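You operate a simulated robot arm through the tools that you are given. There is no shell and no other tool.

The job below is to be done with a simulated robot arm. You get a single attempt, and the scene is never put back.

JOB
Lift the cap out of the bath and blow it dry in the small white holder.
Fine: shut the green valve again, put the lid back on, leave the other caps.

Only the result counts: the job must be done as asked and must still hold three seconds after the hand-in. Knocking over, shifting, dropping, spilling or breaking anything else fails it. A push-on lid holds only when it is set on centred and level and pressed home; a screw cap is set on level and turned clockwise until tight.

ROBOT AND FRAMES
A 7-joint arm with a two-finger parallel gripper, fixed in place. Base frame: the origin is on the floor under the middle of its stand, x ahead of it, y to its left, z up; the work surface is at about z = 860. Lengths are in mm, angles in degrees, forces in N, time in s.
With the tool pointing down near the work surface it reaches from about 240 to 680 mm from the base axis. Its first joint turns from -66.0 to 66.0 degrees. Payload 2.4 kg.
The tool frame sits at the grasp point between the pads (the TCP): z along the fingers, y along the line on which they close. The tips reach 30 mm beyond it. Largest opening 94 mm; finger width 28, thickness 10; the body of the gripper, 50 by 96 mm, starts 55 mm behind the TCP.
Orientation is that of the tool frame in the base frame, as [roll, pitch, yaw] about the fixed x, y, z axes, in that order (R = Rz(yaw) Ry(pitch) Rx(roll)). With the fingers straight down and closing along the base's y, the tool's x points along the base's -x, its y along +y and its z along -z.

CONTROLS
- The arm moves only by the tool move_arm. Its argument "steps" is one flat list of numbers, 6 for each row, row after row: the shift along the tool's x, y, z in mm, then the turn, a rotation vector about the tool's x, y, z in rad. In form: [dx, dy, dz, ax, ay, az, dx, dy, dz, ax, ay, az, ...]. A call has 1 to 20 rows; each row shifts and turns the commanded pose from where the row before left it, along the tool's axes as they then stand. "jaw" is the finger opening in mm, from 0 to 94, set as the call begins (left out, the last holds). Rows are played at 5 a second. More than 50 mm and 8.6 degrees between two rows, or a gripper value outside its range, and nothing of the call is played. Where a pose cannot be reached the arm comes as near as it can. A force on the tool above 60 N (or 10 N above the force at the start of the call, whichever is more), or a blocked arm, ends the call early, and 0.2 s more pass. The fingers move at their own pace (about 153 mm/s each) and stop on an object; they squeeze with about 36 N. The grip force told is the motor's: it shows also when the fingers shut on nothing. Time passes only in rows, and 0.2 s behind the last, so rows that do not move let the fingers close. It gives the time, the measured TCP pose, the force on the tool (base axes), the opening and the grip force at its end, in the units of the frame above (readings bear some noise), with the torque about the TCP (base axes, N m) and any sound that the robot's microphone picked up.
- Cameras (640 x 400 px; columns grow to the right, rows downward): "scene" is fixed at [14.1, 485.9, 1406.7]; the picture's right is [-0.83, -0.56, 0.00], its down [-0.49, 0.73, -0.47] and it looks along [0.26, -0.39, -0.88] (base axes); focal length 214 px, centre (320, 200). "wrist" rides on the gripper at [76, 14, -102] in the tool frame; the picture's right is [-0.18, 0.98, 0.00], its down [-0.75, -0.14, -0.64] and it looks along [-0.63, -0.12, 0.77] (tool axes); focal length 243 px, centre (320, 200). There is no depth. A picture from a camera that has moved, and an enlarged one, comes with that camera's place and axes in the base frame and with its lens.
- grab_frame(camera): a new picture of that camera. The clock stands still meanwhile.
- enlarge(camera, box): a new picture of the part [left, top, right, bottom] of that camera's present view, enlarged. The clock stands still meanwhile.
- sign_off(): hands the job in; it is judged then, once.

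Places have to be worked out from the pictures, the camera data and where the tool is seen. Open the gripper and draw the arm clear of the work before you hand the job in, unless the task says otherwise.

The tools are called after "Call:" as name(argument=value, ...) on one line, values as JSON. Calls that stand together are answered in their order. move_arm: Moves the arm, as the interface text tells. Its arguments: {"type":"object","properties":{"steps":{"type":"array"},"jaw":{"type":"number"}},"required":["steps"]} The other tools are called the same way: grab_frame (camera) takes a picture; enlarge (camera, box) takes an enlarged picture of a part of a camera's view; sign_off () hands the job in.

At the start:

```text
clock: 0.0
tool_pos: [292.8, 231.9, 1256.6]
tcp_rot: [-180.0, -0.1, 180.0]
ft_force: [0.1, -0.6, 0.0]
wrist_torque: [0.04, 0.0, 0.03]
finger_gap: 94.2
gripper_force: 0.0
```

scene: 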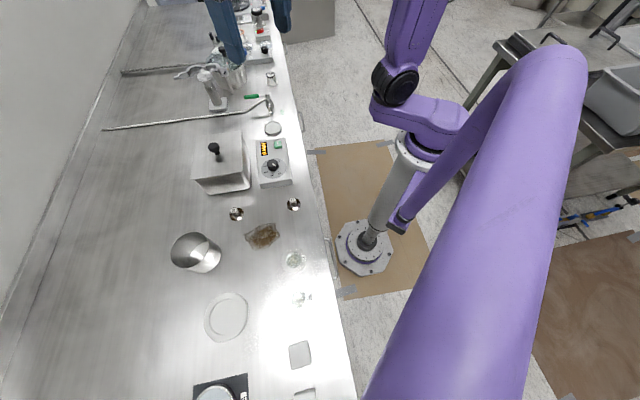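
wrist: 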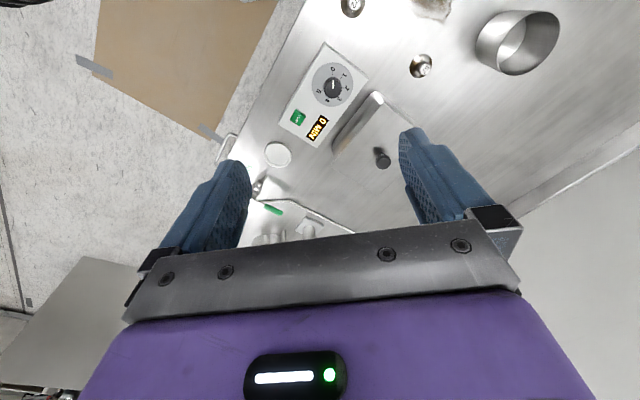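

The pictures show a steel bench with an ultrasonic bath (control box with a dial, lid with a black knob), a green valve handle on an air line and various small items. I take enlarged views to identify them before moving.

Call:
enlarge(camera="scene", box=[180, 60, 310, 200])

Call:
enlarge(camera="scene", box=[160, 190, 340, 400])

Call:
enlarge(camera="scene", box=[180, 0, 310, 80])

Call:
enlarge(camera="wrist", box=[200, 0, 640, 250])

```text
2.86 times, centred on (245, 130) of scene
camera zoom: at [14.1, 485.9, 1406.7], right [-0.83, -0.56, 0.0], down [-0.49, 0.73, -0.47], along [0.26, -0.39, -0.88], focal length 613 px, centre (534, 400)
```

zoom: 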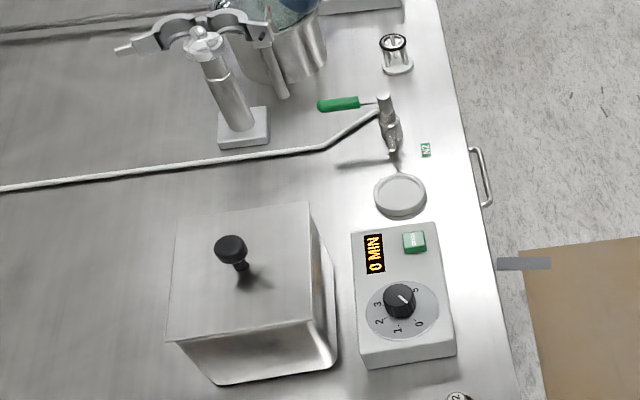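

```text
1.90 times, centred on (250, 295) of scene
camera zoom: at [14.1, 485.9, 1406.7], right [-0.83, -0.56, 0.0], down [-0.49, 0.73, -0.47], along [0.26, -0.39, -0.88], focal length 408 px, centre (453, 19)
```

zoom: 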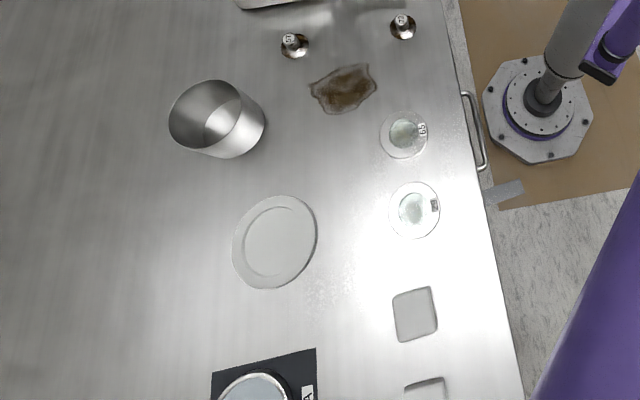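

```text
4.92 times, centred on (245, 40) of scene
camera zoom: at [14.1, 485.9, 1406.7], right [-0.83, -0.56, 0.0], down [-0.49, 0.73, -0.47], along [0.26, -0.39, -0.88], focal length 1056 px, centre (689, 988)
```

zoom: 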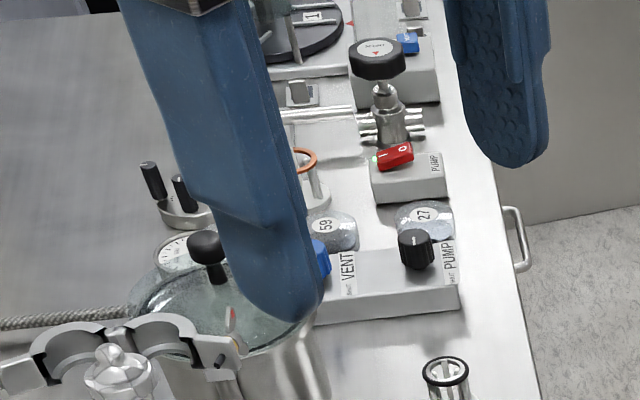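

```text
1.45 times, centred on (420, 125) of wrist
camera zoom: at [216.1, 247.0, 1360.2], right [0.18, 0.98, 0.0], down [0.75, -0.14, 0.64], along [0.63, -0.12, -0.77], focal length 353 px, centre (174, 309)
```

zoom: 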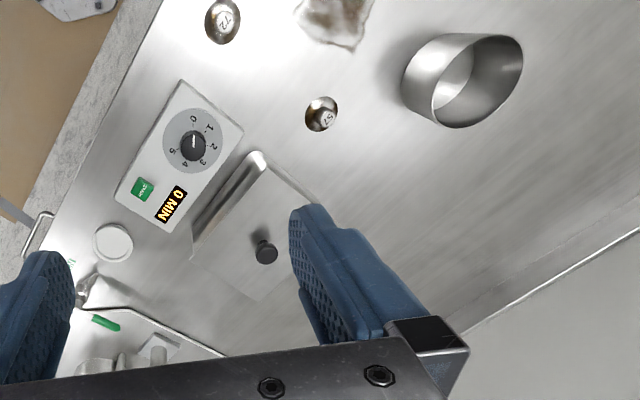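

The bath (lid knob near (462, 319, 975)), the white holder (about (463, 108, 875)) and the green handle (about (590, 61, 914)) were triangulated from both pictures; the bench runs at 45° to the base axes. I move the wrist camera over the valve and holder for a close look.

Call:
move_arm(steps=[-25.4, -20.7, 20, 0, 0, 0, -25.4, -20.7, 20, 0, 0, 0, -25.4, -20.7, 20, 0, 0, 0, -25.4, -20.7, 20, 0, 0, 0, -25.4, -20.7, 20, 0, 0, 0, -25.4, -20.7, 20, 0, 0, 0, -25.4, -20.7, 20, 0, 0, 0, -25.4, -20.7, 20, 0, 0, 0])

```text
clock: 1.8
tool_pos: [495.7, 66.9, 1098.1]
tcp_rot: [-179.9, 0.0, -179.9]
ft_force: [-0.1, -0.6, -1.2]
wrist_torque: [0.04, 0.01, 0.02]
finger_gap: 94.0
gripper_force: 0.1
```

The arm is above the valve area at (496, 67, 1098). I take a wrist picture and an enlarged one.

Call:
grab_frame(camera="wrist")

Call:
enlarge(camera="wrist", box=[200, 40, 440, 240])

Call:
enlarge(camera="scene", box=[180, 60, 310, 200])

```text
taken
camera wrist: at [419.8, 81.5, 1200.2], right [0.18, 0.98, 0.0], down [0.75, -0.14, 0.64], along [0.63, -0.12, -0.77], focal length 243 px, centre (320, 200)
```

wrist: 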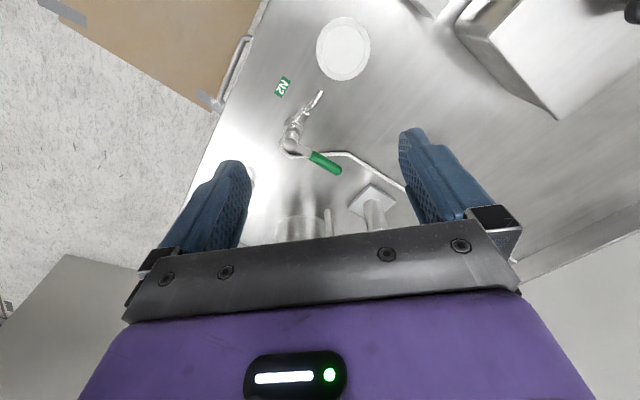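

```text
2.00 times, centred on (320, 140) of wrist
camera zoom: at [419.8, 81.5, 1200.2], right [0.18, 0.98, 0.0], down [0.75, -0.14, 0.64], along [0.63, -0.12, -0.77], focal length 485 px, centre (320, 320)
```

zoom: 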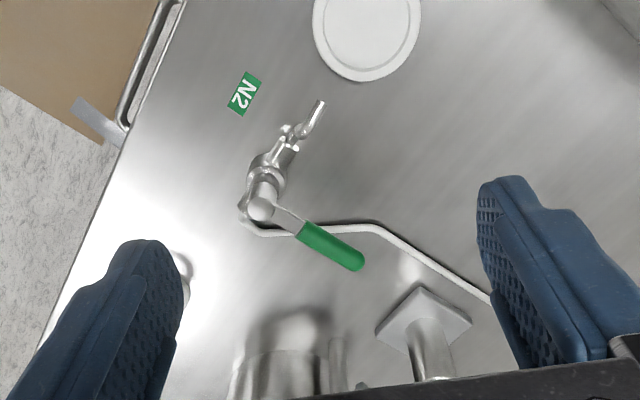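

```text
2.86 times, centred on (245, 130) of scene
camera zoom: at [14.1, 485.9, 1406.7], right [-0.83, -0.56, 0.0], down [-0.49, 0.73, -0.47], along [0.26, -0.39, -0.88], focal length 613 px, centre (534, 400)
```

zoom: 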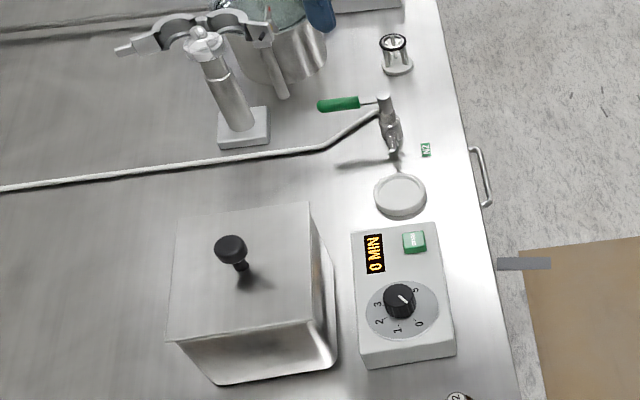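

The handle lies across the valve's flow line (closed), with its stem near (555, 18, 914), the nozzle tip near (508, 65, 880), aimed at the holder near (468, 102). Next I move the wrist camera over the bath lid to measure the knob.

Call:
move_arm(steps=[13, 43.8, 0, 0, 0, 0, 13, 43.8, 0, 0, 0, 0, 13, 43.8, 0, 0, 0, 0, 13, 43.8, 0, 0, 0, 0, 13, 43.8, 0, 0, 0, 0, 13, 43.8, 0, 0, 0, 0])

Call:
grab_frame(camera="wrist")

Call:
enlarge(camera="wrist", box=[200, 40, 440, 240])

```text
clock: 3.2
tool_pos: [417.3, 330.3, 1098.6]
tcp_rot: [180.0, 0.0, 180.0]
ft_force: [-0.6, -0.1, 0.8]
wrist_torque: [-0.05, 0.01, -0.01]
finger_gap: 94.1
gripper_force: 0.1
```

```text
taken
camera wrist: at [340.5, 345.1, 1200.6], right [0.18, 0.98, 0.0], down [0.75, -0.14, 0.64], along [0.63, -0.12, -0.77], focal length 243 px, centre (320, 200)
```

wrist: 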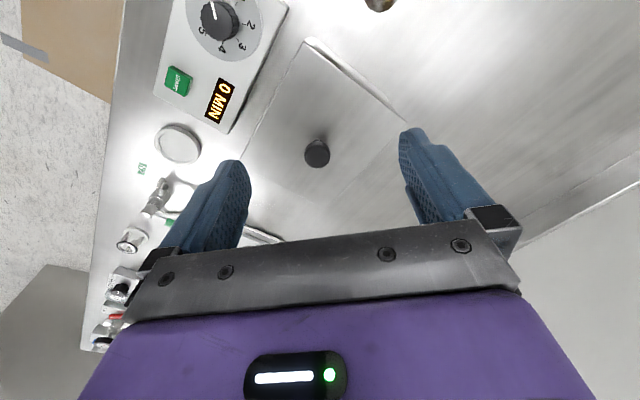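

```text
2.00 times, centred on (320, 140) of wrist
camera zoom: at [340.5, 345.1, 1200.6], right [0.18, 0.98, 0.0], down [0.75, -0.14, 0.64], along [0.63, -0.12, -0.77], focal length 485 px, centre (320, 320)
```

zoom: 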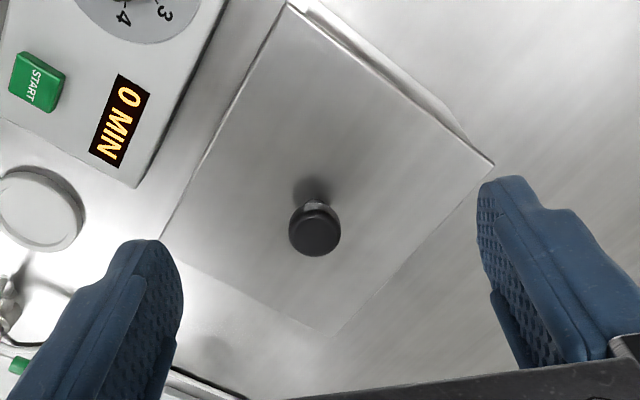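

The knob centre comes out near (463, 320), with its top at about z = 975 and the lid's top face at about z = 950. I move above it with the jaw at 60 and look again before going down.

Call:
move_arm(steps=[-22.8, -5.1, 29, 0, 0, 0, -22.8, -5.1, 29, 0, 0, 0, 0, 0, 20, 0, 0, 0, 0, 0, 0, 0, 0, 0], jaw=60)

Call:
grab_frame(camera="wrist")

Call:
enlarge(camera="scene", box=[180, 90, 300, 210])

```text
clock: 4.2
tool_pos: [462.9, 318.4, 1018.4]
tcp_rot: [-179.9, 0.0, -180.0]
ft_force: [0.7, 1.2, -1.0]
wrist_torque: [-0.02, 0.02, -0.01]
finger_gap: 59.9
gripper_force: 0.1
```

```text
taken
camera wrist: at [387.0, 333.8, 1121.1], right [0.18, 0.98, 0.0], down [0.75, -0.14, 0.64], along [0.63, -0.12, -0.77], focal length 243 px, centre (320, 200)
```

wrist: 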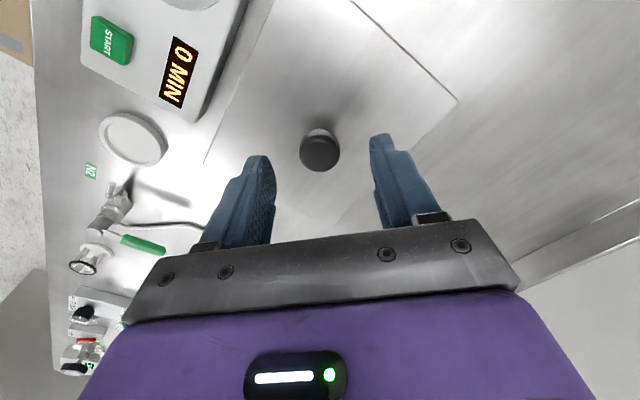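

```text
3.33 times, centred on (240, 150) of scene
camera zoom: at [14.1, 485.9, 1406.7], right [-0.83, -0.56, 0.0], down [-0.49, 0.73, -0.47], along [0.26, -0.39, -0.88], focal length 715 px, centre (587, 367)
```

zoom: 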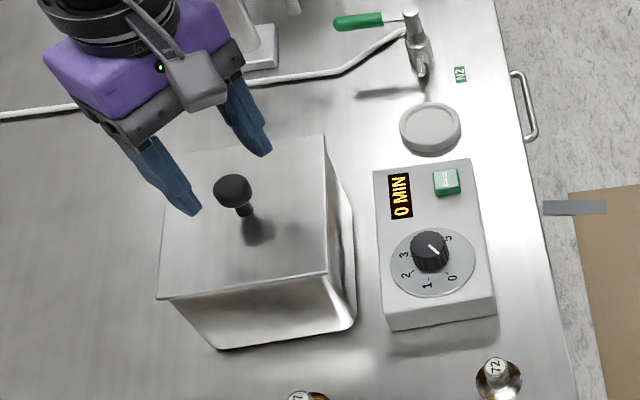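

The knob top is confirmed at about (464, 320, 976) with the lid face near 948, so the fingertips can go to z ≈ 953. I descend to TCP z = 983 and close on the knob.

Call:
move_arm(steps=[-0.8, 1.2, 17.5, 0, 0, 0, 0, 0, 17.5, 0, 0, 0, 0, 0, 0, 0, 0, 0], jaw=60)

Call:
grab_frame(camera="wrist")

Call:
enlarge(camera="scene", box=[180, 90, 300, 210])

```text
clock: 5.0
tool_pos: [464.3, 320.8, 983.8]
tcp_rot: [180.0, 0.0, -179.9]
ft_force: [0.1, -1.0, 0.0]
wrist_torque: [0.0, 0.02, -0.03]
finger_gap: 60.0
gripper_force: 0.1
```

```text
taken
camera wrist: at [388.1, 334.8, 1086.3], right [0.18, 0.98, 0.0], down [0.75, -0.14, 0.64], along [0.63, -0.12, -0.77], focal length 243 px, centre (320, 200)
```

wrist: 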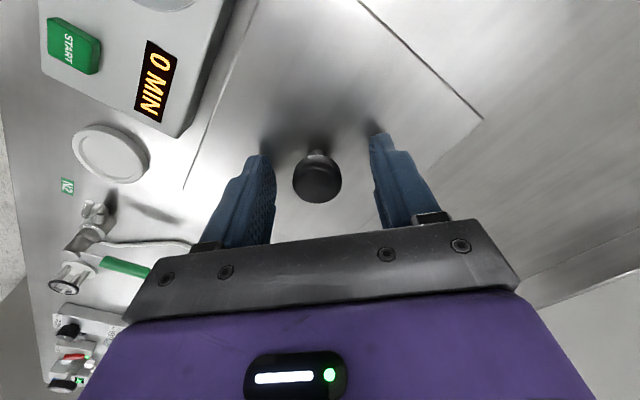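

```text
3.33 times, centred on (240, 150) of scene
camera zoom: at [14.1, 485.9, 1406.7], right [-0.83, -0.56, 0.0], down [-0.49, 0.73, -0.47], along [0.26, -0.39, -0.88], focal length 715 px, centre (587, 367)
```

zoom: 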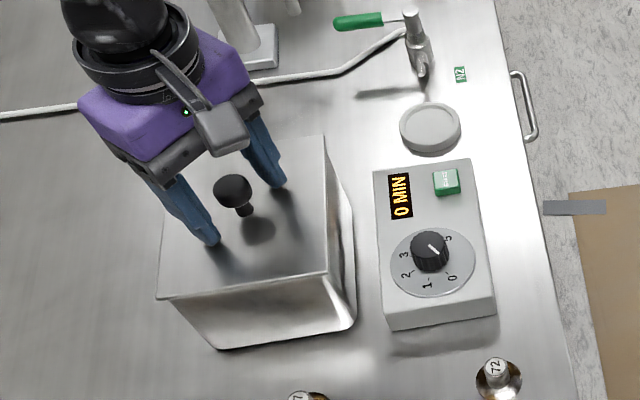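

The fingers straddle the knob just clear of the lid. I close the jaw on it.

Call:
move_arm(steps=[0, 0, 0, 0, 0, 0, 0, 0, 0, 0, 0, 0, 0, 0, 0, 0, 0, 0], jaw=0)

Call:
grab_frame(camera="wrist")

```text
clock: 5.8
tool_pos: [463.9, 320.5, 984.8]
tcp_rot: [180.0, 0.0, -179.9]
ft_force: [1.0, 0.4, -0.5]
wrist_torque: [0.02, 0.0, 0.0]
finger_gap: 26.5
gripper_force: 36.3
```

```text
taken
camera wrist: at [388.1, 334.8, 1086.5], right [0.18, 0.98, 0.0], down [0.75, -0.14, 0.64], along [0.63, -0.12, -0.77], focal length 243 px, centre (320, 200)
```

wrist: 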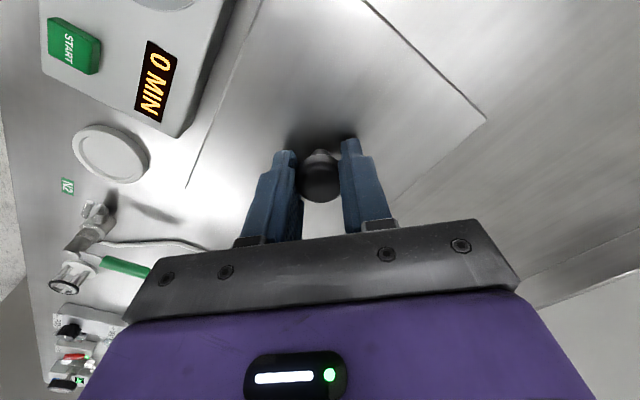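

The grip on the knob holds at 26.5 mm with 36 N. I lift straight up slowly, first a little and then clear of the bath.

Call:
move_arm(steps=[0, 0, -5, 0, 0, 0, 0, 0, -10, 0, 0, 0, 0, 0, -15, 0, 0, 0, 0, 0, -20, 0, 0, 0, 0, 0, -25, 0, 0, 0, 0, 0, -25, 0, 0, 0], jaw=0)

Call:
grab_frame(camera="scene")

Call:
grab_frame(camera="wrist")

Call:
enlarge(camera="scene", box=[180, 80, 300, 200])

```text
clock: 7.2
tool_pos: [463.4, 320.3, 1084.5]
tcp_rot: [-179.9, 0.0, -179.9]
ft_force: [-0.2, 0.3, -1.4]
wrist_torque: [0.0, 0.04, 0.02]
finger_gap: 26.9
gripper_force: 36.7
```

```text
taken
```

scene: 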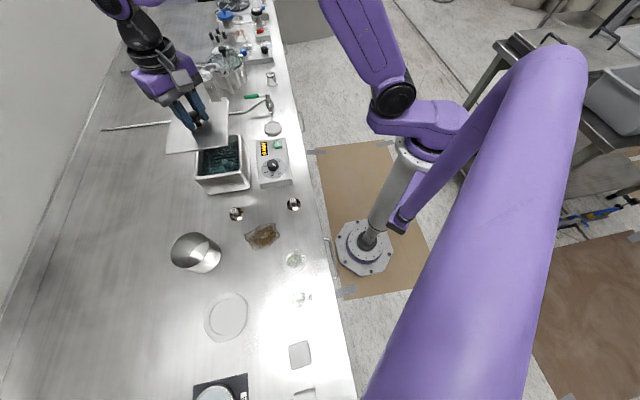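

```text
taken
camera wrist: at [387.6, 334.7, 1186.9], right [0.18, 0.98, 0.0], down [0.75, -0.14, 0.64], along [0.63, -0.12, -0.77], focal length 243 px, centre (320, 200)
```

wrist: 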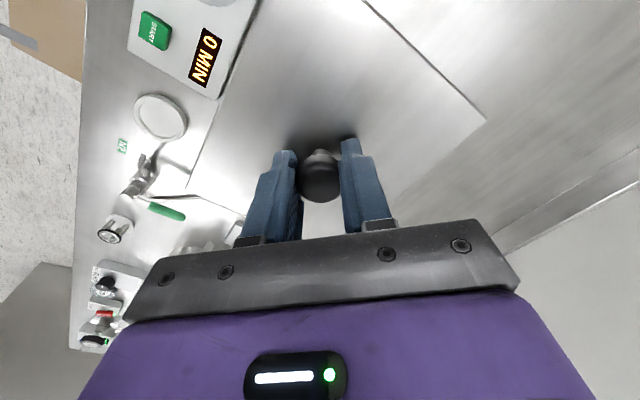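

```text
3.33 times, centred on (240, 140) of scene
camera zoom: at [14.1, 485.9, 1406.7], right [-0.83, -0.56, 0.0], down [-0.49, 0.73, -0.47], along [0.26, -0.39, -0.88], focal length 715 px, centre (587, 400)
```

zoom: 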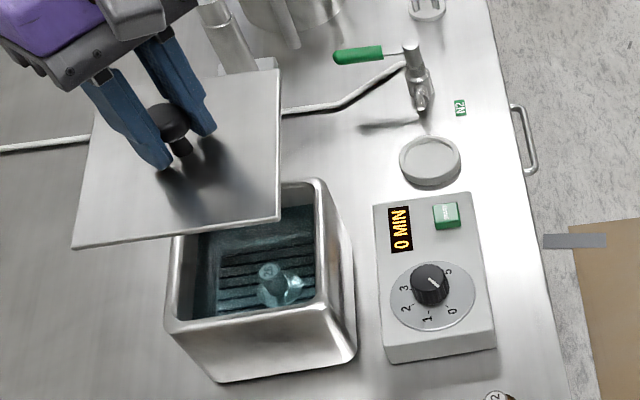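

The lid is off and the bath shows a single cap (flanged base with a round boss) lying on a slatted rack in liquid. I carry the lid at height towards the free bench patch between the bath and the gas pipe, centred near (575, 196).

Call:
move_arm(steps=[-10, -11, 0, 0, 0, 0, -18, -20.5, 0, 0, 0, 0, -18, -20.5, 0, 0, 0, 0, -18, -20.5, 0, 0, 0, 0, -18, -20.5, 0, 0, 0, 0, -18, -20.5, 0, 0, 0, 0, -10.5, -10.7, 0, 0, 0, 0, 0, 0, 0, 0, 0, 0], jaw=0)

Call:
enlarge(camera="scene", box=[150, 60, 310, 200])

Call:
grab_frame(camera="wrist")

```text
clock: 9.0
tool_pos: [575.2, 196.4, 1084.9]
tcp_rot: [180.0, -0.1, 179.9]
ft_force: [-0.1, 0.3, -2.3]
wrist_torque: [0.01, 0.0, 0.04]
finger_gap: 26.5
gripper_force: 36.6
```

```text
2.86 times, centred on (230, 130) of scene
camera zoom: at [14.2, 485.9, 1406.7], right [-0.83, -0.56, 0.0], down [-0.49, 0.73, -0.47], along [0.26, -0.39, -0.88], focal length 613 px, centre (577, 400)
```

zoom: 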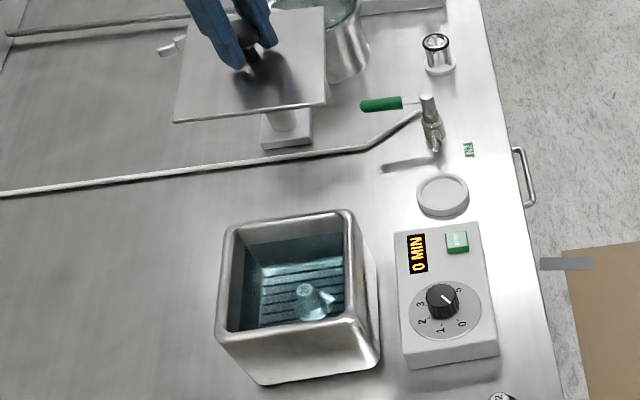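

```text
taken
camera wrist: at [498.4, 210.4, 1188.0], right [0.18, 0.98, 0.0], down [0.75, -0.14, 0.64], along [0.63, -0.12, -0.77], focal length 243 px, centre (320, 200)
```

wrist: 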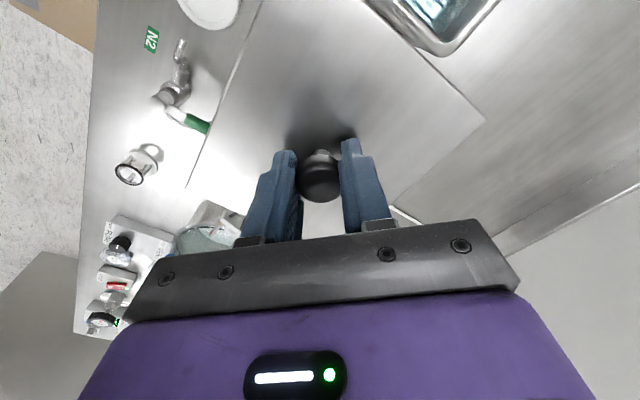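

The lid hangs level over the free patch with clear space to the bath, pipe and handle. I lower it towards the bench, stopping about 20 mm above.

Call:
move_arm(steps=[0, 0, 30, 0, 0, 0, 0, 0, 30, 0, 0, 0, 0, 0, 30, 0, 0, 0, 0, 0, 30, 0, 0, 0, 0, 0, 30, 0, 0, 0, 0, 0, 13, 0, 0, 0], jaw=0)

Call:
enlarge(camera="scene", box=[150, 60, 310, 200])

Call:
grab_frame(camera="wrist")

```text
clock: 10.4
tool_pos: [574.5, 196.2, 921.6]
tcp_rot: [-180.0, 0.1, 180.0]
ft_force: [0.3, 0.5, -1.7]
wrist_torque: [-0.01, 0.05, 0.01]
finger_gap: 26.6
gripper_force: 35.9
```

```text
2.86 times, centred on (230, 130) of scene
camera zoom: at [14.2, 485.9, 1406.7], right [-0.83, -0.56, 0.0], down [-0.49, 0.73, -0.47], along [0.26, -0.39, -0.88], focal length 613 px, centre (577, 400)
```

zoom: 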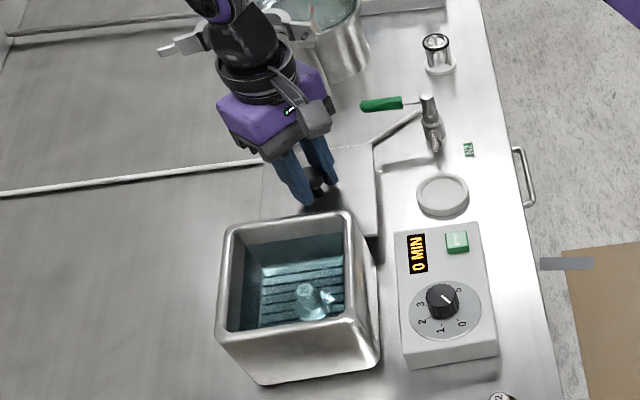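

```text
taken
camera wrist: at [498.0, 210.8, 1023.9], right [0.18, 0.98, 0.0], down [0.75, -0.14, 0.64], along [0.63, -0.12, -0.77], focal length 243 px, centre (320, 200)
```

wrist: 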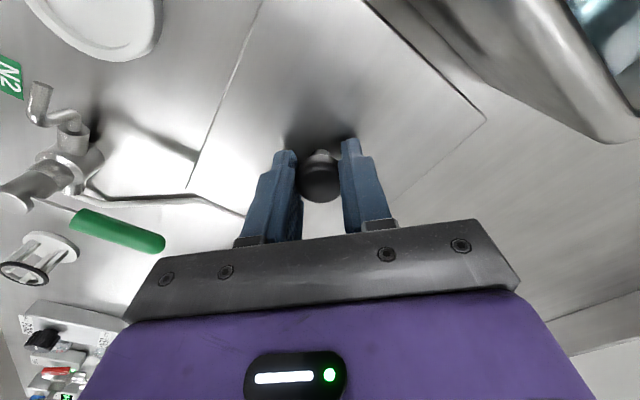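

The pipe lies on the bench at about 10–20 mm beyond the lid edge. I shift the lid 6 mm away from the pipe and lower it in small rows while watching the force.

Call:
move_arm(steps=[4.2, 4.2, 0, 0, 0, 0, 0, 0, 5, 0, 0, 0, 0, 0, 5, 0, 0, 0, 0, 0, 4, 0, 0, 0], jaw=0)

Call:
grab_frame(camera="wrist")

Call:
enlarge(camera="scene", box=[200, 80, 280, 160])

```text
clock: 11.4
tool_pos: [570.1, 201.2, 908.0]
tcp_rot: [180.0, -0.1, -179.9]
ft_force: [-0.4, -0.1, -1.9]
wrist_torque: [0.04, 0.0, -0.03]
finger_gap: 26.7
gripper_force: 35.3
```

```text
taken
camera wrist: at [494.0, 215.2, 1009.9], right [0.18, 0.98, 0.0], down [0.75, -0.14, 0.64], along [0.63, -0.12, -0.77], focal length 243 px, centre (320, 200)
```

wrist: 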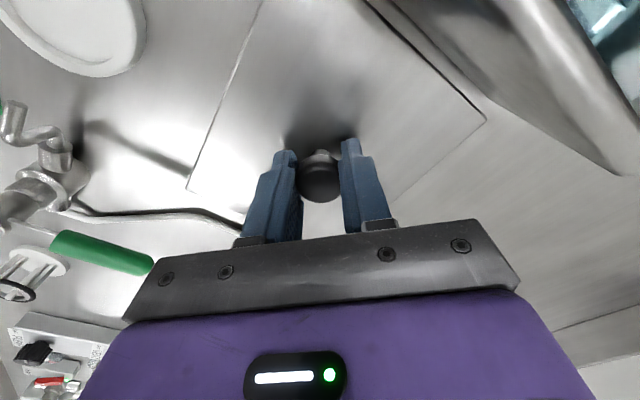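

```text
5.00 times, centred on (240, 120) of scene
camera zoom: at [14.2, 485.9, 1406.7], right [-0.83, -0.56, 0.0], down [-0.49, 0.73, -0.47], along [0.26, -0.39, -0.88], focal length 1072 px, centre (720, 600)
```

zoom: 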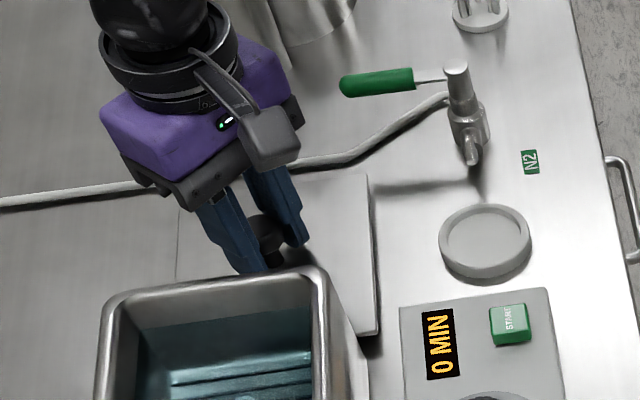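

No contact yet at TCP z = 908. I lower in 1 mm rows and check the force.

Call:
move_arm(steps=[0, 0, 1.5, 0, 0, 0, 0, 0, 1.5, 0, 0, 0, 0, 0, 1, 0, 0, 0, 0, 0, 1, 0, 0, 0], jaw=0)

```text
clock: 12.4
tool_pos: [569.1, 201.0, 902.1]
tcp_rot: [-180.0, -0.1, -179.9]
ft_force: [0.0, 0.7, -1.7]
wrist_torque: [-0.01, -0.03, -0.01]
finger_gap: 26.6
gripper_force: 36.1
```

No contact at z = 902. I keep lowering by small rows.

Call:
move_arm(steps=[0, 0, 1, 0, 0, 0, 0, 0, 1, 0, 0, 0, 0, 0, 1, 0, 0, 0], jaw=0)

```text
clock: 13.2
tool_pos: [569.8, 200.7, 898.9]
tcp_rot: [-180.0, 0.0, -180.0]
ft_force: [-0.4, 0.2, -1.9]
wrist_torque: [0.0, 0.01, 0.02]
finger_gap: 26.6
gripper_force: 35.8
```

Call:
move_arm(steps=[0, 0, 1, 0, 0, 0, 0, 0, 1, 0, 0, 0], jaw=0)

Call:
enlarge(camera="scene", box=[200, 80, 280, 160])

```text
clock: 13.8
tool_pos: [570.7, 200.3, 898.8]
tcp_rot: [-180.0, 0.0, 180.0]
ft_force: [-4.4, -0.7, 10.4]
wrist_torque: [-0.04, 0.7, 0.01]
finger_gap: 26.7
gripper_force: 36.0
```

```text
5.00 times, centred on (240, 120) of scene
camera zoom: at [13.9, 485.8, 1406.7], right [-0.83, -0.56, 0.0], down [-0.49, 0.73, -0.47], along [0.26, -0.39, -0.88], focal length 1072 px, centre (720, 600)
```

zoom: 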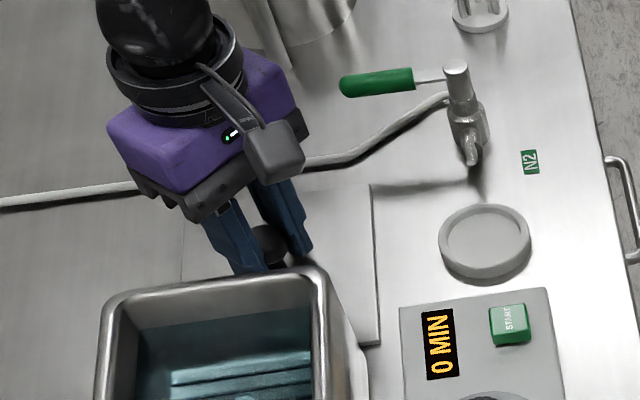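

The lid has touched down (about 12 N up). I ease off 1 mm, open the jaw and check.

Call:
move_arm(steps=[0, 0, -1, 0, 0, 0, 0, 0, 0, 0, 0, 0], jaw=0)

Call:
move_arm(steps=[0, 0, 0, 0, 0, 0, 0, 0, 0, 0, 0, 0], jaw=60)

Call:
grab_frame(camera="wrist")

```text
clock: 14.4
tool_pos: [571.1, 199.9, 897.0]
tcp_rot: [179.9, 0.1, 179.9]
ft_force: [-1.5, 1.3, 6.4]
wrist_torque: [0.02, 0.25, -0.02]
finger_gap: 26.6
gripper_force: 35.8
```

```text
clock: 15.0
tool_pos: [570.7, 200.5, 897.7]
tcp_rot: [-180.0, -0.1, -179.9]
ft_force: [0.0, -0.2, 0.7]
wrist_torque: [-0.03, -0.01, -0.02]
finger_gap: 60.0
gripper_force: 0.1
```

```text
taken
camera wrist: at [494.1, 215.2, 1001.1], right [0.18, 0.98, 0.0], down [0.75, -0.14, 0.64], along [0.63, -0.12, -0.77], focal length 243 px, centre (320, 200)
```

wrist: 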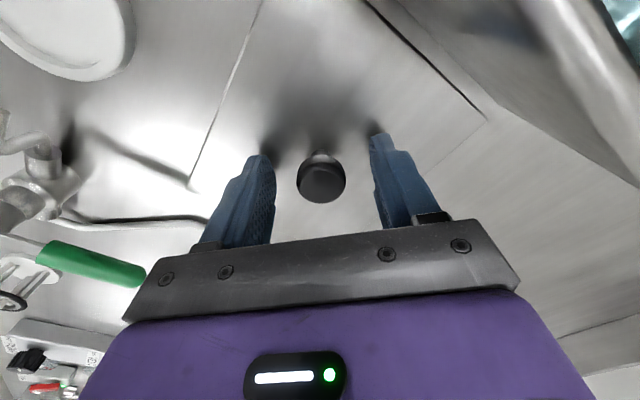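

The lid rests flat on the bench, free of the fingers. I raise the arm straight up and go to look into the bath.

Call:
move_arm(steps=[0, 0, -20, 0, 0, 0, 0, 0, -45, 0, 0, 0, 0, 0, -45, 0, 0, 0, 0, 0, -45, 0, 0, 0, 28, 26, -10, 0, 0, 0, 28, 26, -10, 0, 0, 0, 28, 26, 0, 0, 0, 0, 28, 26, 0, 0, 0, 0, 28, 26, 0, 0, 0, 0, 0, 0, 0, 0, 0, 0], jaw=94)

Call:
grab_frame(camera="wrist")

Call:
enlarge(camera="wrist", box=[220, 40, 420, 200])

Call:
enlarge(camera="scene", box=[190, 110, 270, 200])

```text
clock: 17.2
tool_pos: [431.4, 329.9, 1073.7]
tcp_rot: [-180.0, 0.0, -179.9]
ft_force: [0.3, 0.1, 0.5]
wrist_torque: [0.02, -0.02, -0.03]
finger_gap: 94.0
gripper_force: 0.2
```

```text
taken
camera wrist: at [354.9, 345.3, 1176.6], right [0.18, 0.98, 0.0], down [0.75, -0.14, 0.64], along [0.63, -0.12, -0.77], focal length 243 px, centre (320, 200)
```

wrist: 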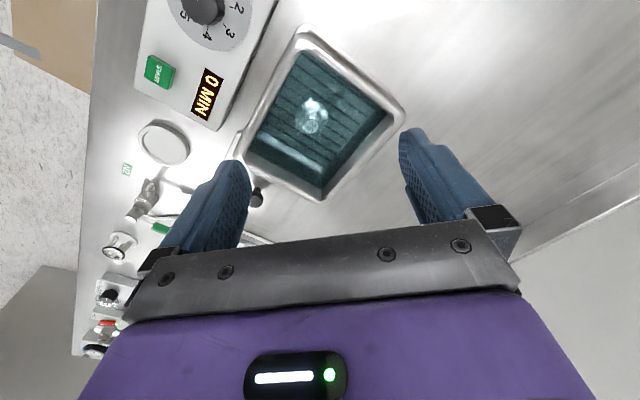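

```text
2.50 times, centred on (320, 120) of wrist
camera zoom: at [354.9, 345.3, 1176.6], right [0.18, 0.98, 0.0], down [0.75, -0.14, 0.64], along [0.63, -0.12, -0.77], focal length 606 px, centre (320, 400)
```

zoom: 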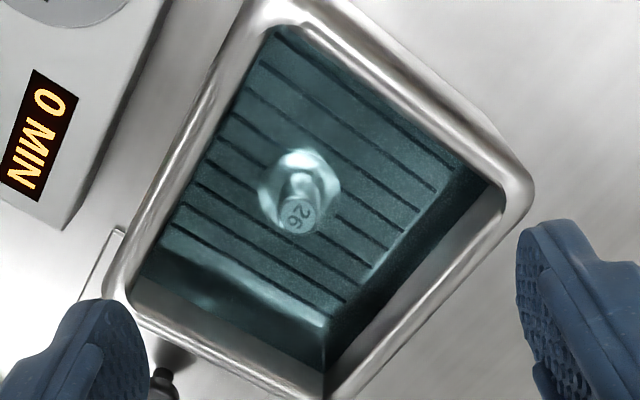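

```text
4.44 times, centred on (230, 155) of scene
camera zoom: at [14.1, 485.9, 1406.7], right [-0.83, -0.56, 0.0], down [-0.49, 0.73, -0.47], along [0.26, -0.39, -0.88], focal length 953 px, centre (720, 400)
```

zoom: 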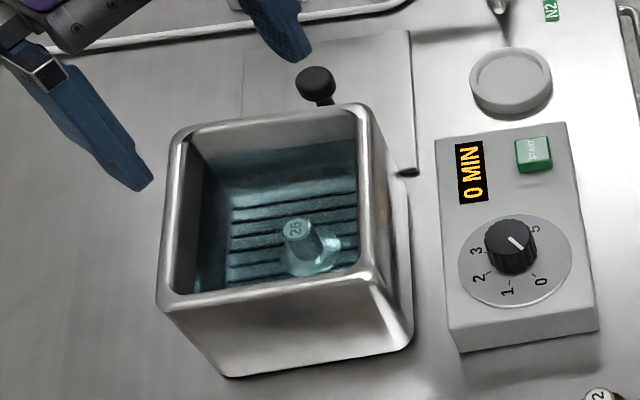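

The bath holds one cap, numbered 26: a flange about 41 mm wide with an upright neck about 18 mm wide, near (466, 314). I look at the like caps on the bench to learn their heights.

Call:
enlarge(camera="scene", box=[220, 190, 310, 230])

Call:
enlarge(camera="scene", box=[215, 135, 255, 175])

Call:
enlarge(camera="scene", box=[250, 80, 290, 140])

```text
7.11 times, centred on (265, 210) of scene
camera zoom: at [14.1, 485.9, 1406.7], right [-0.83, -0.56, 0.0], down [-0.49, 0.73, -0.47], along [0.26, -0.39, -0.88], focal length 1525 px, centre (711, 129)
```

zoom: 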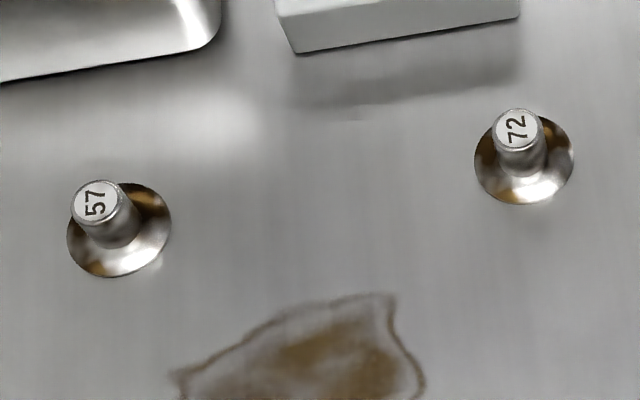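

```text
10.00 times, centred on (235, 155) of scene
camera zoom: at [14.1, 485.9, 1406.7], right [-0.83, -0.56, 0.0], down [-0.49, 0.73, -0.47], along [0.26, -0.39, -0.88], focal length 2145 px, centre (1170, 650)
```

zoom: 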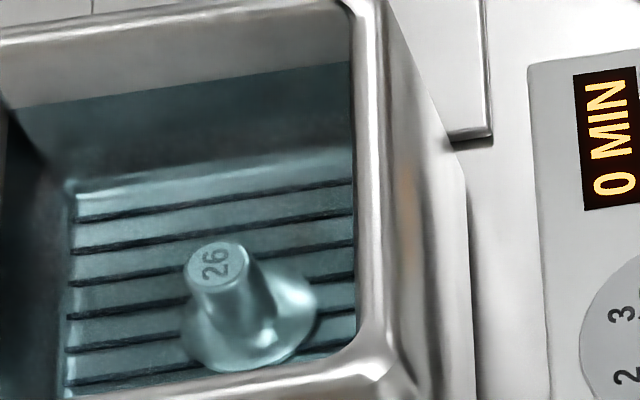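

```text
6.67 times, centred on (270, 110) of scene
camera zoom: at [14.1, 485.9, 1406.7], right [-0.83, -0.56, 0.0], down [-0.49, 0.73, -0.47], along [0.26, -0.39, -0.88], focal length 1430 px, centre (653, 800)
```

zoom: 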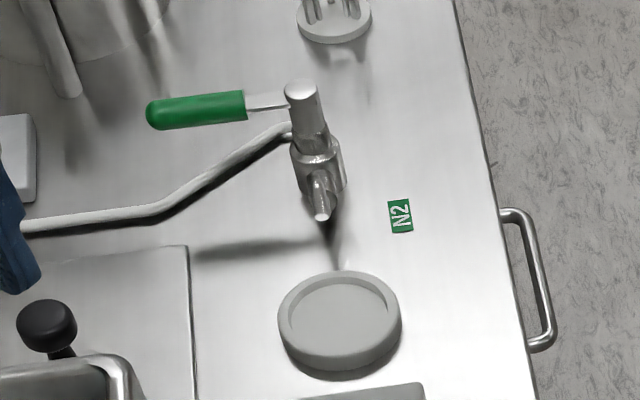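

Caps are about 27 mm tall with an 18 mm neck. To fix the cap's height and place better, I shift the wrist camera to look almost straight down on it.

Call:
move_arm(steps=[-30, -8, 0, 0, 0, 0, -30, -8, 0, 0, 0, 0, -25, -9, 0, 0, 0, 0, 0, 0, 0, 0, 0, 0], jaw=94)

Call:
enlarge(camera="wrist", box=[240, 0, 400, 100])

Call:
grab_frame(camera="wrist")

```text
clock: 18.2
tool_pos: [516.0, 305.4, 1073.7]
tcp_rot: [-179.9, 0.0, 179.9]
ft_force: [0.3, 0.0, -0.4]
wrist_torque: [-0.03, -0.01, 0.04]
finger_gap: 93.8
gripper_force: 0.1
```

```text
4.00 times, centred on (320, 50) of wrist
camera zoom: at [439.6, 319.6, 1176.8], right [0.18, 0.98, 0.0], down [0.75, -0.14, 0.64], along [0.63, -0.12, -0.77], focal length 970 px, centre (320, 800)
```

zoom: 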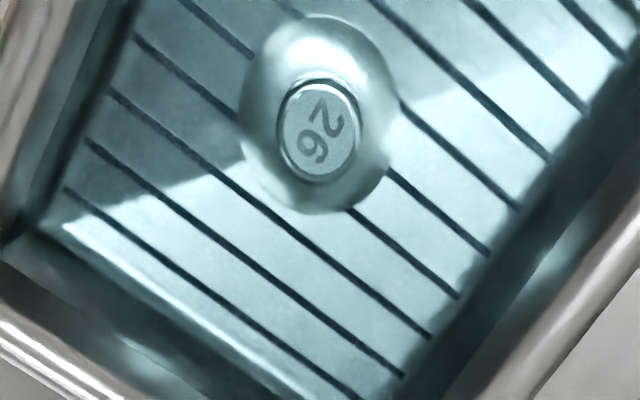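

```text
taken
camera wrist: at [439.6, 319.6, 1176.8], right [0.18, 0.98, 0.0], down [0.75, -0.14, 0.64], along [0.63, -0.12, -0.77], focal length 243 px, centre (320, 200)
```

wrist: 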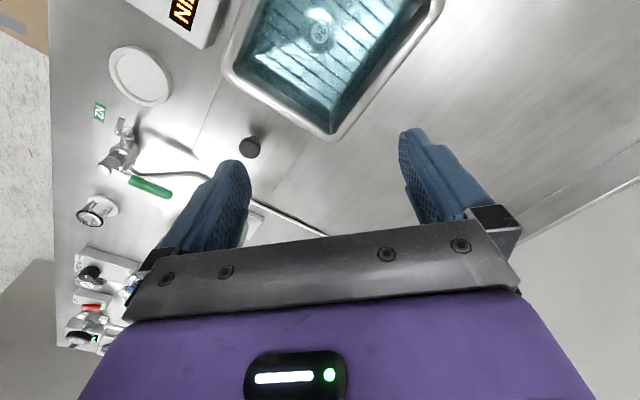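

Looking nearly straight down, the neck top centre is at about (464, 315, 906). I go above it with the jaw at 46 and stop with the tips just over the neck to check alignment.

Call:
move_arm(steps=[26.1, 5, 20, 0, 0, 0, 26.1, 5, 20, 0, 0, 0, 0, 0, 30, 0, 0, 0, 0, 0, 30, 0, 0, 0, 0, 0, 22, 0, 0, 0, 0, 0, 8, 0, 0, 0, 0, 0, 0, 0, 0, 0], jaw=46)

Call:
grab_frame(camera="wrist")

Call:
enlarge(camera="wrist", box=[240, 90, 400, 210])

Call:
enlarge(camera="scene", box=[190, 110, 270, 200])

```text
clock: 19.8
tool_pos: [462.6, 316.1, 944.6]
tcp_rot: [180.0, -0.1, 180.0]
ft_force: [0.8, 0.3, -1.1]
wrist_torque: [-0.02, -0.01, 0.02]
finger_gap: 46.3
gripper_force: 0.0
```

```text
taken
camera wrist: at [386.8, 329.9, 1046.2], right [0.18, 0.98, 0.0], down [0.75, -0.14, 0.64], along [0.63, -0.12, -0.77], focal length 243 px, centre (320, 200)
```

wrist: 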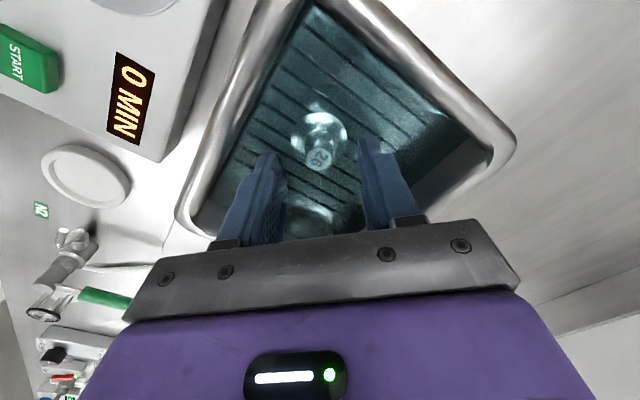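

```text
3.33 times, centred on (320, 150) of wrist
camera zoom: at [386.8, 329.9, 1046.2], right [0.18, 0.98, 0.0], down [0.75, -0.14, 0.64], along [0.63, -0.12, -0.77], focal length 809 px, centre (320, 367)
```

zoom: 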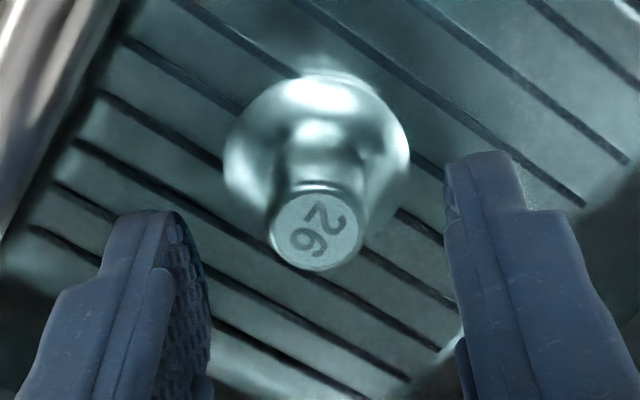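

```text
4.44 times, centred on (230, 155) of scene
camera zoom: at [14.1, 485.9, 1406.7], right [-0.83, -0.56, 0.0], down [-0.49, 0.73, -0.47], along [0.26, -0.39, -0.88], focal length 953 px, centre (720, 400)
```

zoom: 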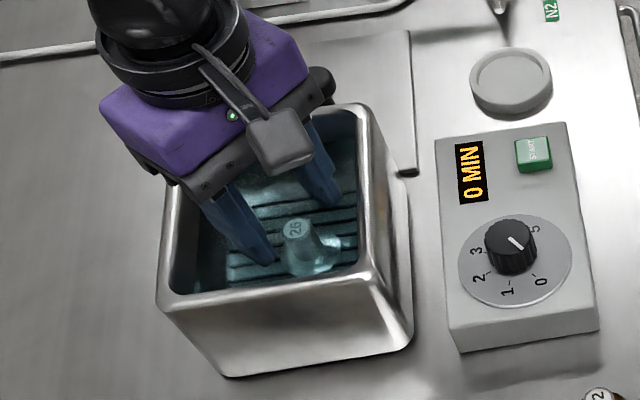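

The neck sits between the open fingers and is well centred. I go down 25 mm so that the tips end just above the flange, then close on the neck.

Call:
move_arm(steps=[-1, 0, 10, 0, 0, 0, 0, 0, 10, 0, 0, 0, 0, 0, 5, 0, 0, 0, 0, 0, 0, 0, 0, 0], jaw=46)

Call:
enlarge(camera="wrist", box=[240, 90, 400, 210])

```text
clock: 20.8
tool_pos: [465.4, 315.9, 918.9]
tcp_rot: [-180.0, 0.0, 180.0]
ft_force: [-0.1, -0.4, 1.1]
wrist_torque: [-0.02, -0.05, 0.01]
finger_gap: 45.7
gripper_force: 0.1
```

```text
3.33 times, centred on (320, 150) of wrist
camera zoom: at [388.1, 330.1, 1021.2], right [0.18, 0.98, 0.0], down [0.75, -0.14, 0.64], along [0.63, -0.12, -0.77], focal length 809 px, centre (320, 367)
```

zoom: 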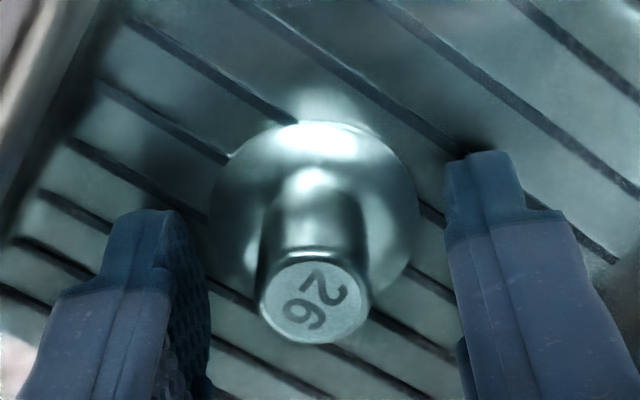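

The neck is centred between the fingers with the tips near the flange. I rise 2.5 mm for clearance over the flange and close.

Call:
move_arm(steps=[0, 0, -2.5, 0, 0, 0, 0, 0, 0, 0, 0, 0], jaw=46)

Call:
move_arm(steps=[0, 0, 0, 0, 0, 0, 0, 0, 0, 0, 0, 0, 0, 0, 0, 0, 0, 0], jaw=0)

Call:
enlarge(camera="wrist", box=[240, 90, 400, 210])

```text
clock: 21.4
tool_pos: [463.9, 316.3, 920.7]
tcp_rot: [-179.9, 0.1, -180.0]
ft_force: [-0.1, -0.2, -0.8]
wrist_torque: [0.0, 0.02, 0.0]
finger_gap: 46.2
gripper_force: 0.1
```

```text
clock: 22.2
tool_pos: [464.8, 315.3, 921.4]
tcp_rot: [179.9, 0.0, -179.9]
ft_force: [-0.1, -0.2, 0.3]
wrist_torque: [-0.05, 0.03, 0.02]
finger_gap: 18.4
gripper_force: 36.3
```

```text
3.33 times, centred on (320, 150) of wrist
camera zoom: at [387.9, 330.2, 1023.6], right [0.18, 0.98, 0.0], down [0.75, -0.14, 0.64], along [0.63, -0.12, -0.77], focal length 809 px, centre (320, 367)
```

zoom: 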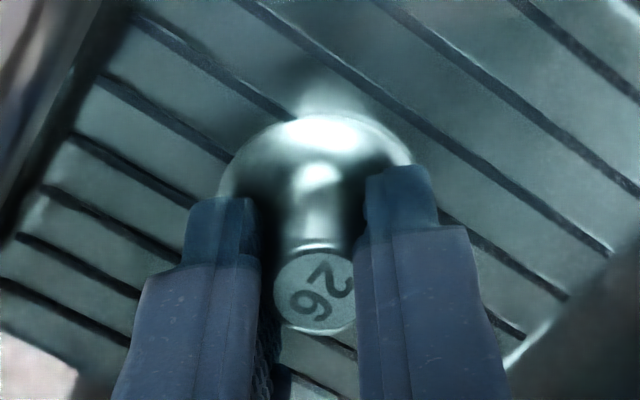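

The neck is gripped at 18.4 mm. I lift slowly straight up out of the liquid, and let it drip a moment over the bath.

Call:
move_arm(steps=[0, 0, -5, 0, 0, 0, 0, 0, -8, 0, 0, 0, 0, 0, -10, 0, 0, 0, 0, 0, -12, 0, 0, 0, 0, 0, -15, 0, 0, 0, 0, 0, -20, 0, 0, 0, 0, 0, -20, 0, 0, 0, 0, 0, 0, 0, 0, 0, 0, 0, 0, 0, 0, 0, 0, 0, 0, 0, 0, 0, 0, 0, 0, 0, 0, 0], jaw=0)

Call:
grab_frame(camera="wrist")

Call:
enlarge(camera="scene", box=[180, 80, 300, 200])

```text
clock: 24.6
tool_pos: [464.0, 316.4, 1010.8]
tcp_rot: [179.9, 0.0, -180.0]
ft_force: [-1.0, -1.1, -0.6]
wrist_torque: [-0.01, -0.01, 0.01]
finger_gap: 18.8
gripper_force: 35.9
```

```text
taken
camera wrist: at [387.6, 330.4, 1113.4], right [0.18, 0.98, 0.0], down [0.75, -0.14, 0.64], along [0.63, -0.12, -0.77], focal length 243 px, centre (320, 200)
```

wrist: 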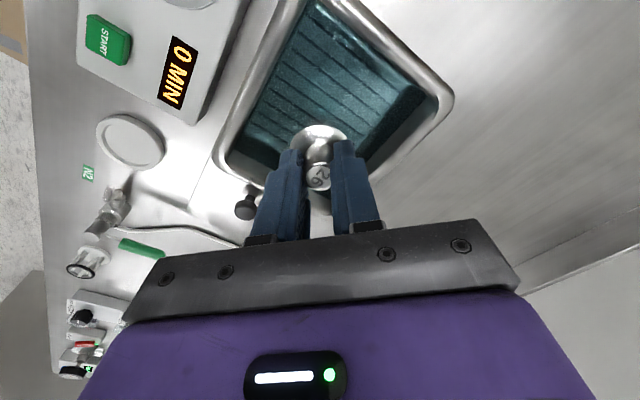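

```text
3.33 times, centred on (240, 140) of scene
camera zoom: at [14.1, 485.9, 1406.7], right [-0.83, -0.56, 0.0], down [-0.49, 0.73, -0.47], along [0.26, -0.39, -0.88], focal length 715 px, centre (587, 400)
```

zoom: 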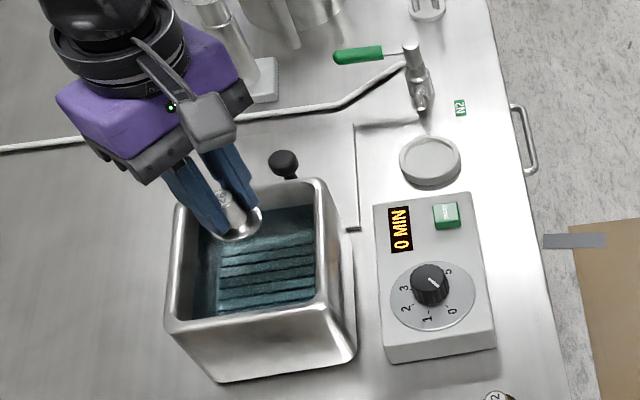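

The cap is held and out of the bath, its base about 38 mm below the TCP. I carry it at height towards the holder and look down on the holder to fix its centre.

Call:
move_arm(steps=[-3.5, -20.1, 0, 0, 0, 0, -6, -35, 0, 0, 0, 0, -6, -35, 0, 0, 0, 0, -6, -35, 0, 0, 0, 0, -6, -35, 0, 0, 0, 0, -5, -35, 0, 0, 0, 0, -3, -25, 0, 0, 0, 0, 0, 0, 0, 0, 0, 0], jaw=0)

Call:
grab_frame(camera="wrist")

Call:
enlarge(camera="wrist", box=[220, 0, 420, 130])

Call:
enlarge(camera="scene", box=[240, 80, 300, 140])

```text
clock: 26.4
tool_pos: [500.0, 94.9, 1010.7]
tcp_rot: [-180.0, 0.0, 179.9]
ft_force: [0.3, -1.0, -0.5]
wrist_torque: [-0.01, 0.0, -0.03]
finger_gap: 18.6
gripper_force: 35.9
```

```text
taken
camera wrist: at [423.3, 109.5, 1113.8], right [0.18, 0.98, 0.0], down [0.75, -0.14, 0.64], along [0.63, -0.12, -0.77], focal length 243 px, centre (320, 200)
```

wrist: 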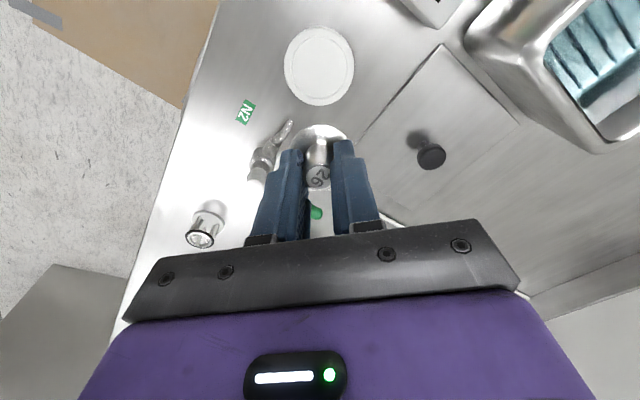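

```text
3.08 times, centred on (320, 65) of wrist
camera zoom: at [423.3, 109.5, 1113.8], right [0.18, 0.98, 0.0], down [0.75, -0.14, 0.64], along [0.63, -0.12, -0.77], focal length 746 px, centre (320, 615)
```

zoom: 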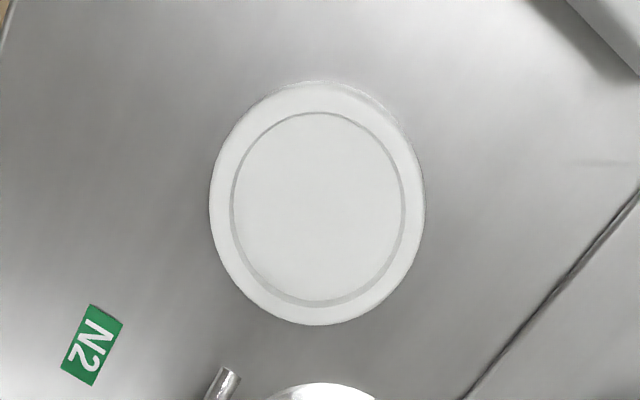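

```text
6.67 times, centred on (270, 110) of scene
camera zoom: at [14.2, 485.9, 1406.7], right [-0.83, -0.56, 0.0], down [-0.49, 0.73, -0.47], along [0.26, -0.39, -0.88], focal length 1430 px, centre (653, 800)
```

zoom: 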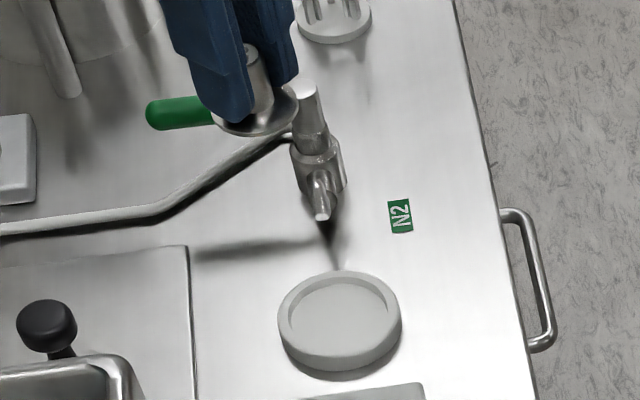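

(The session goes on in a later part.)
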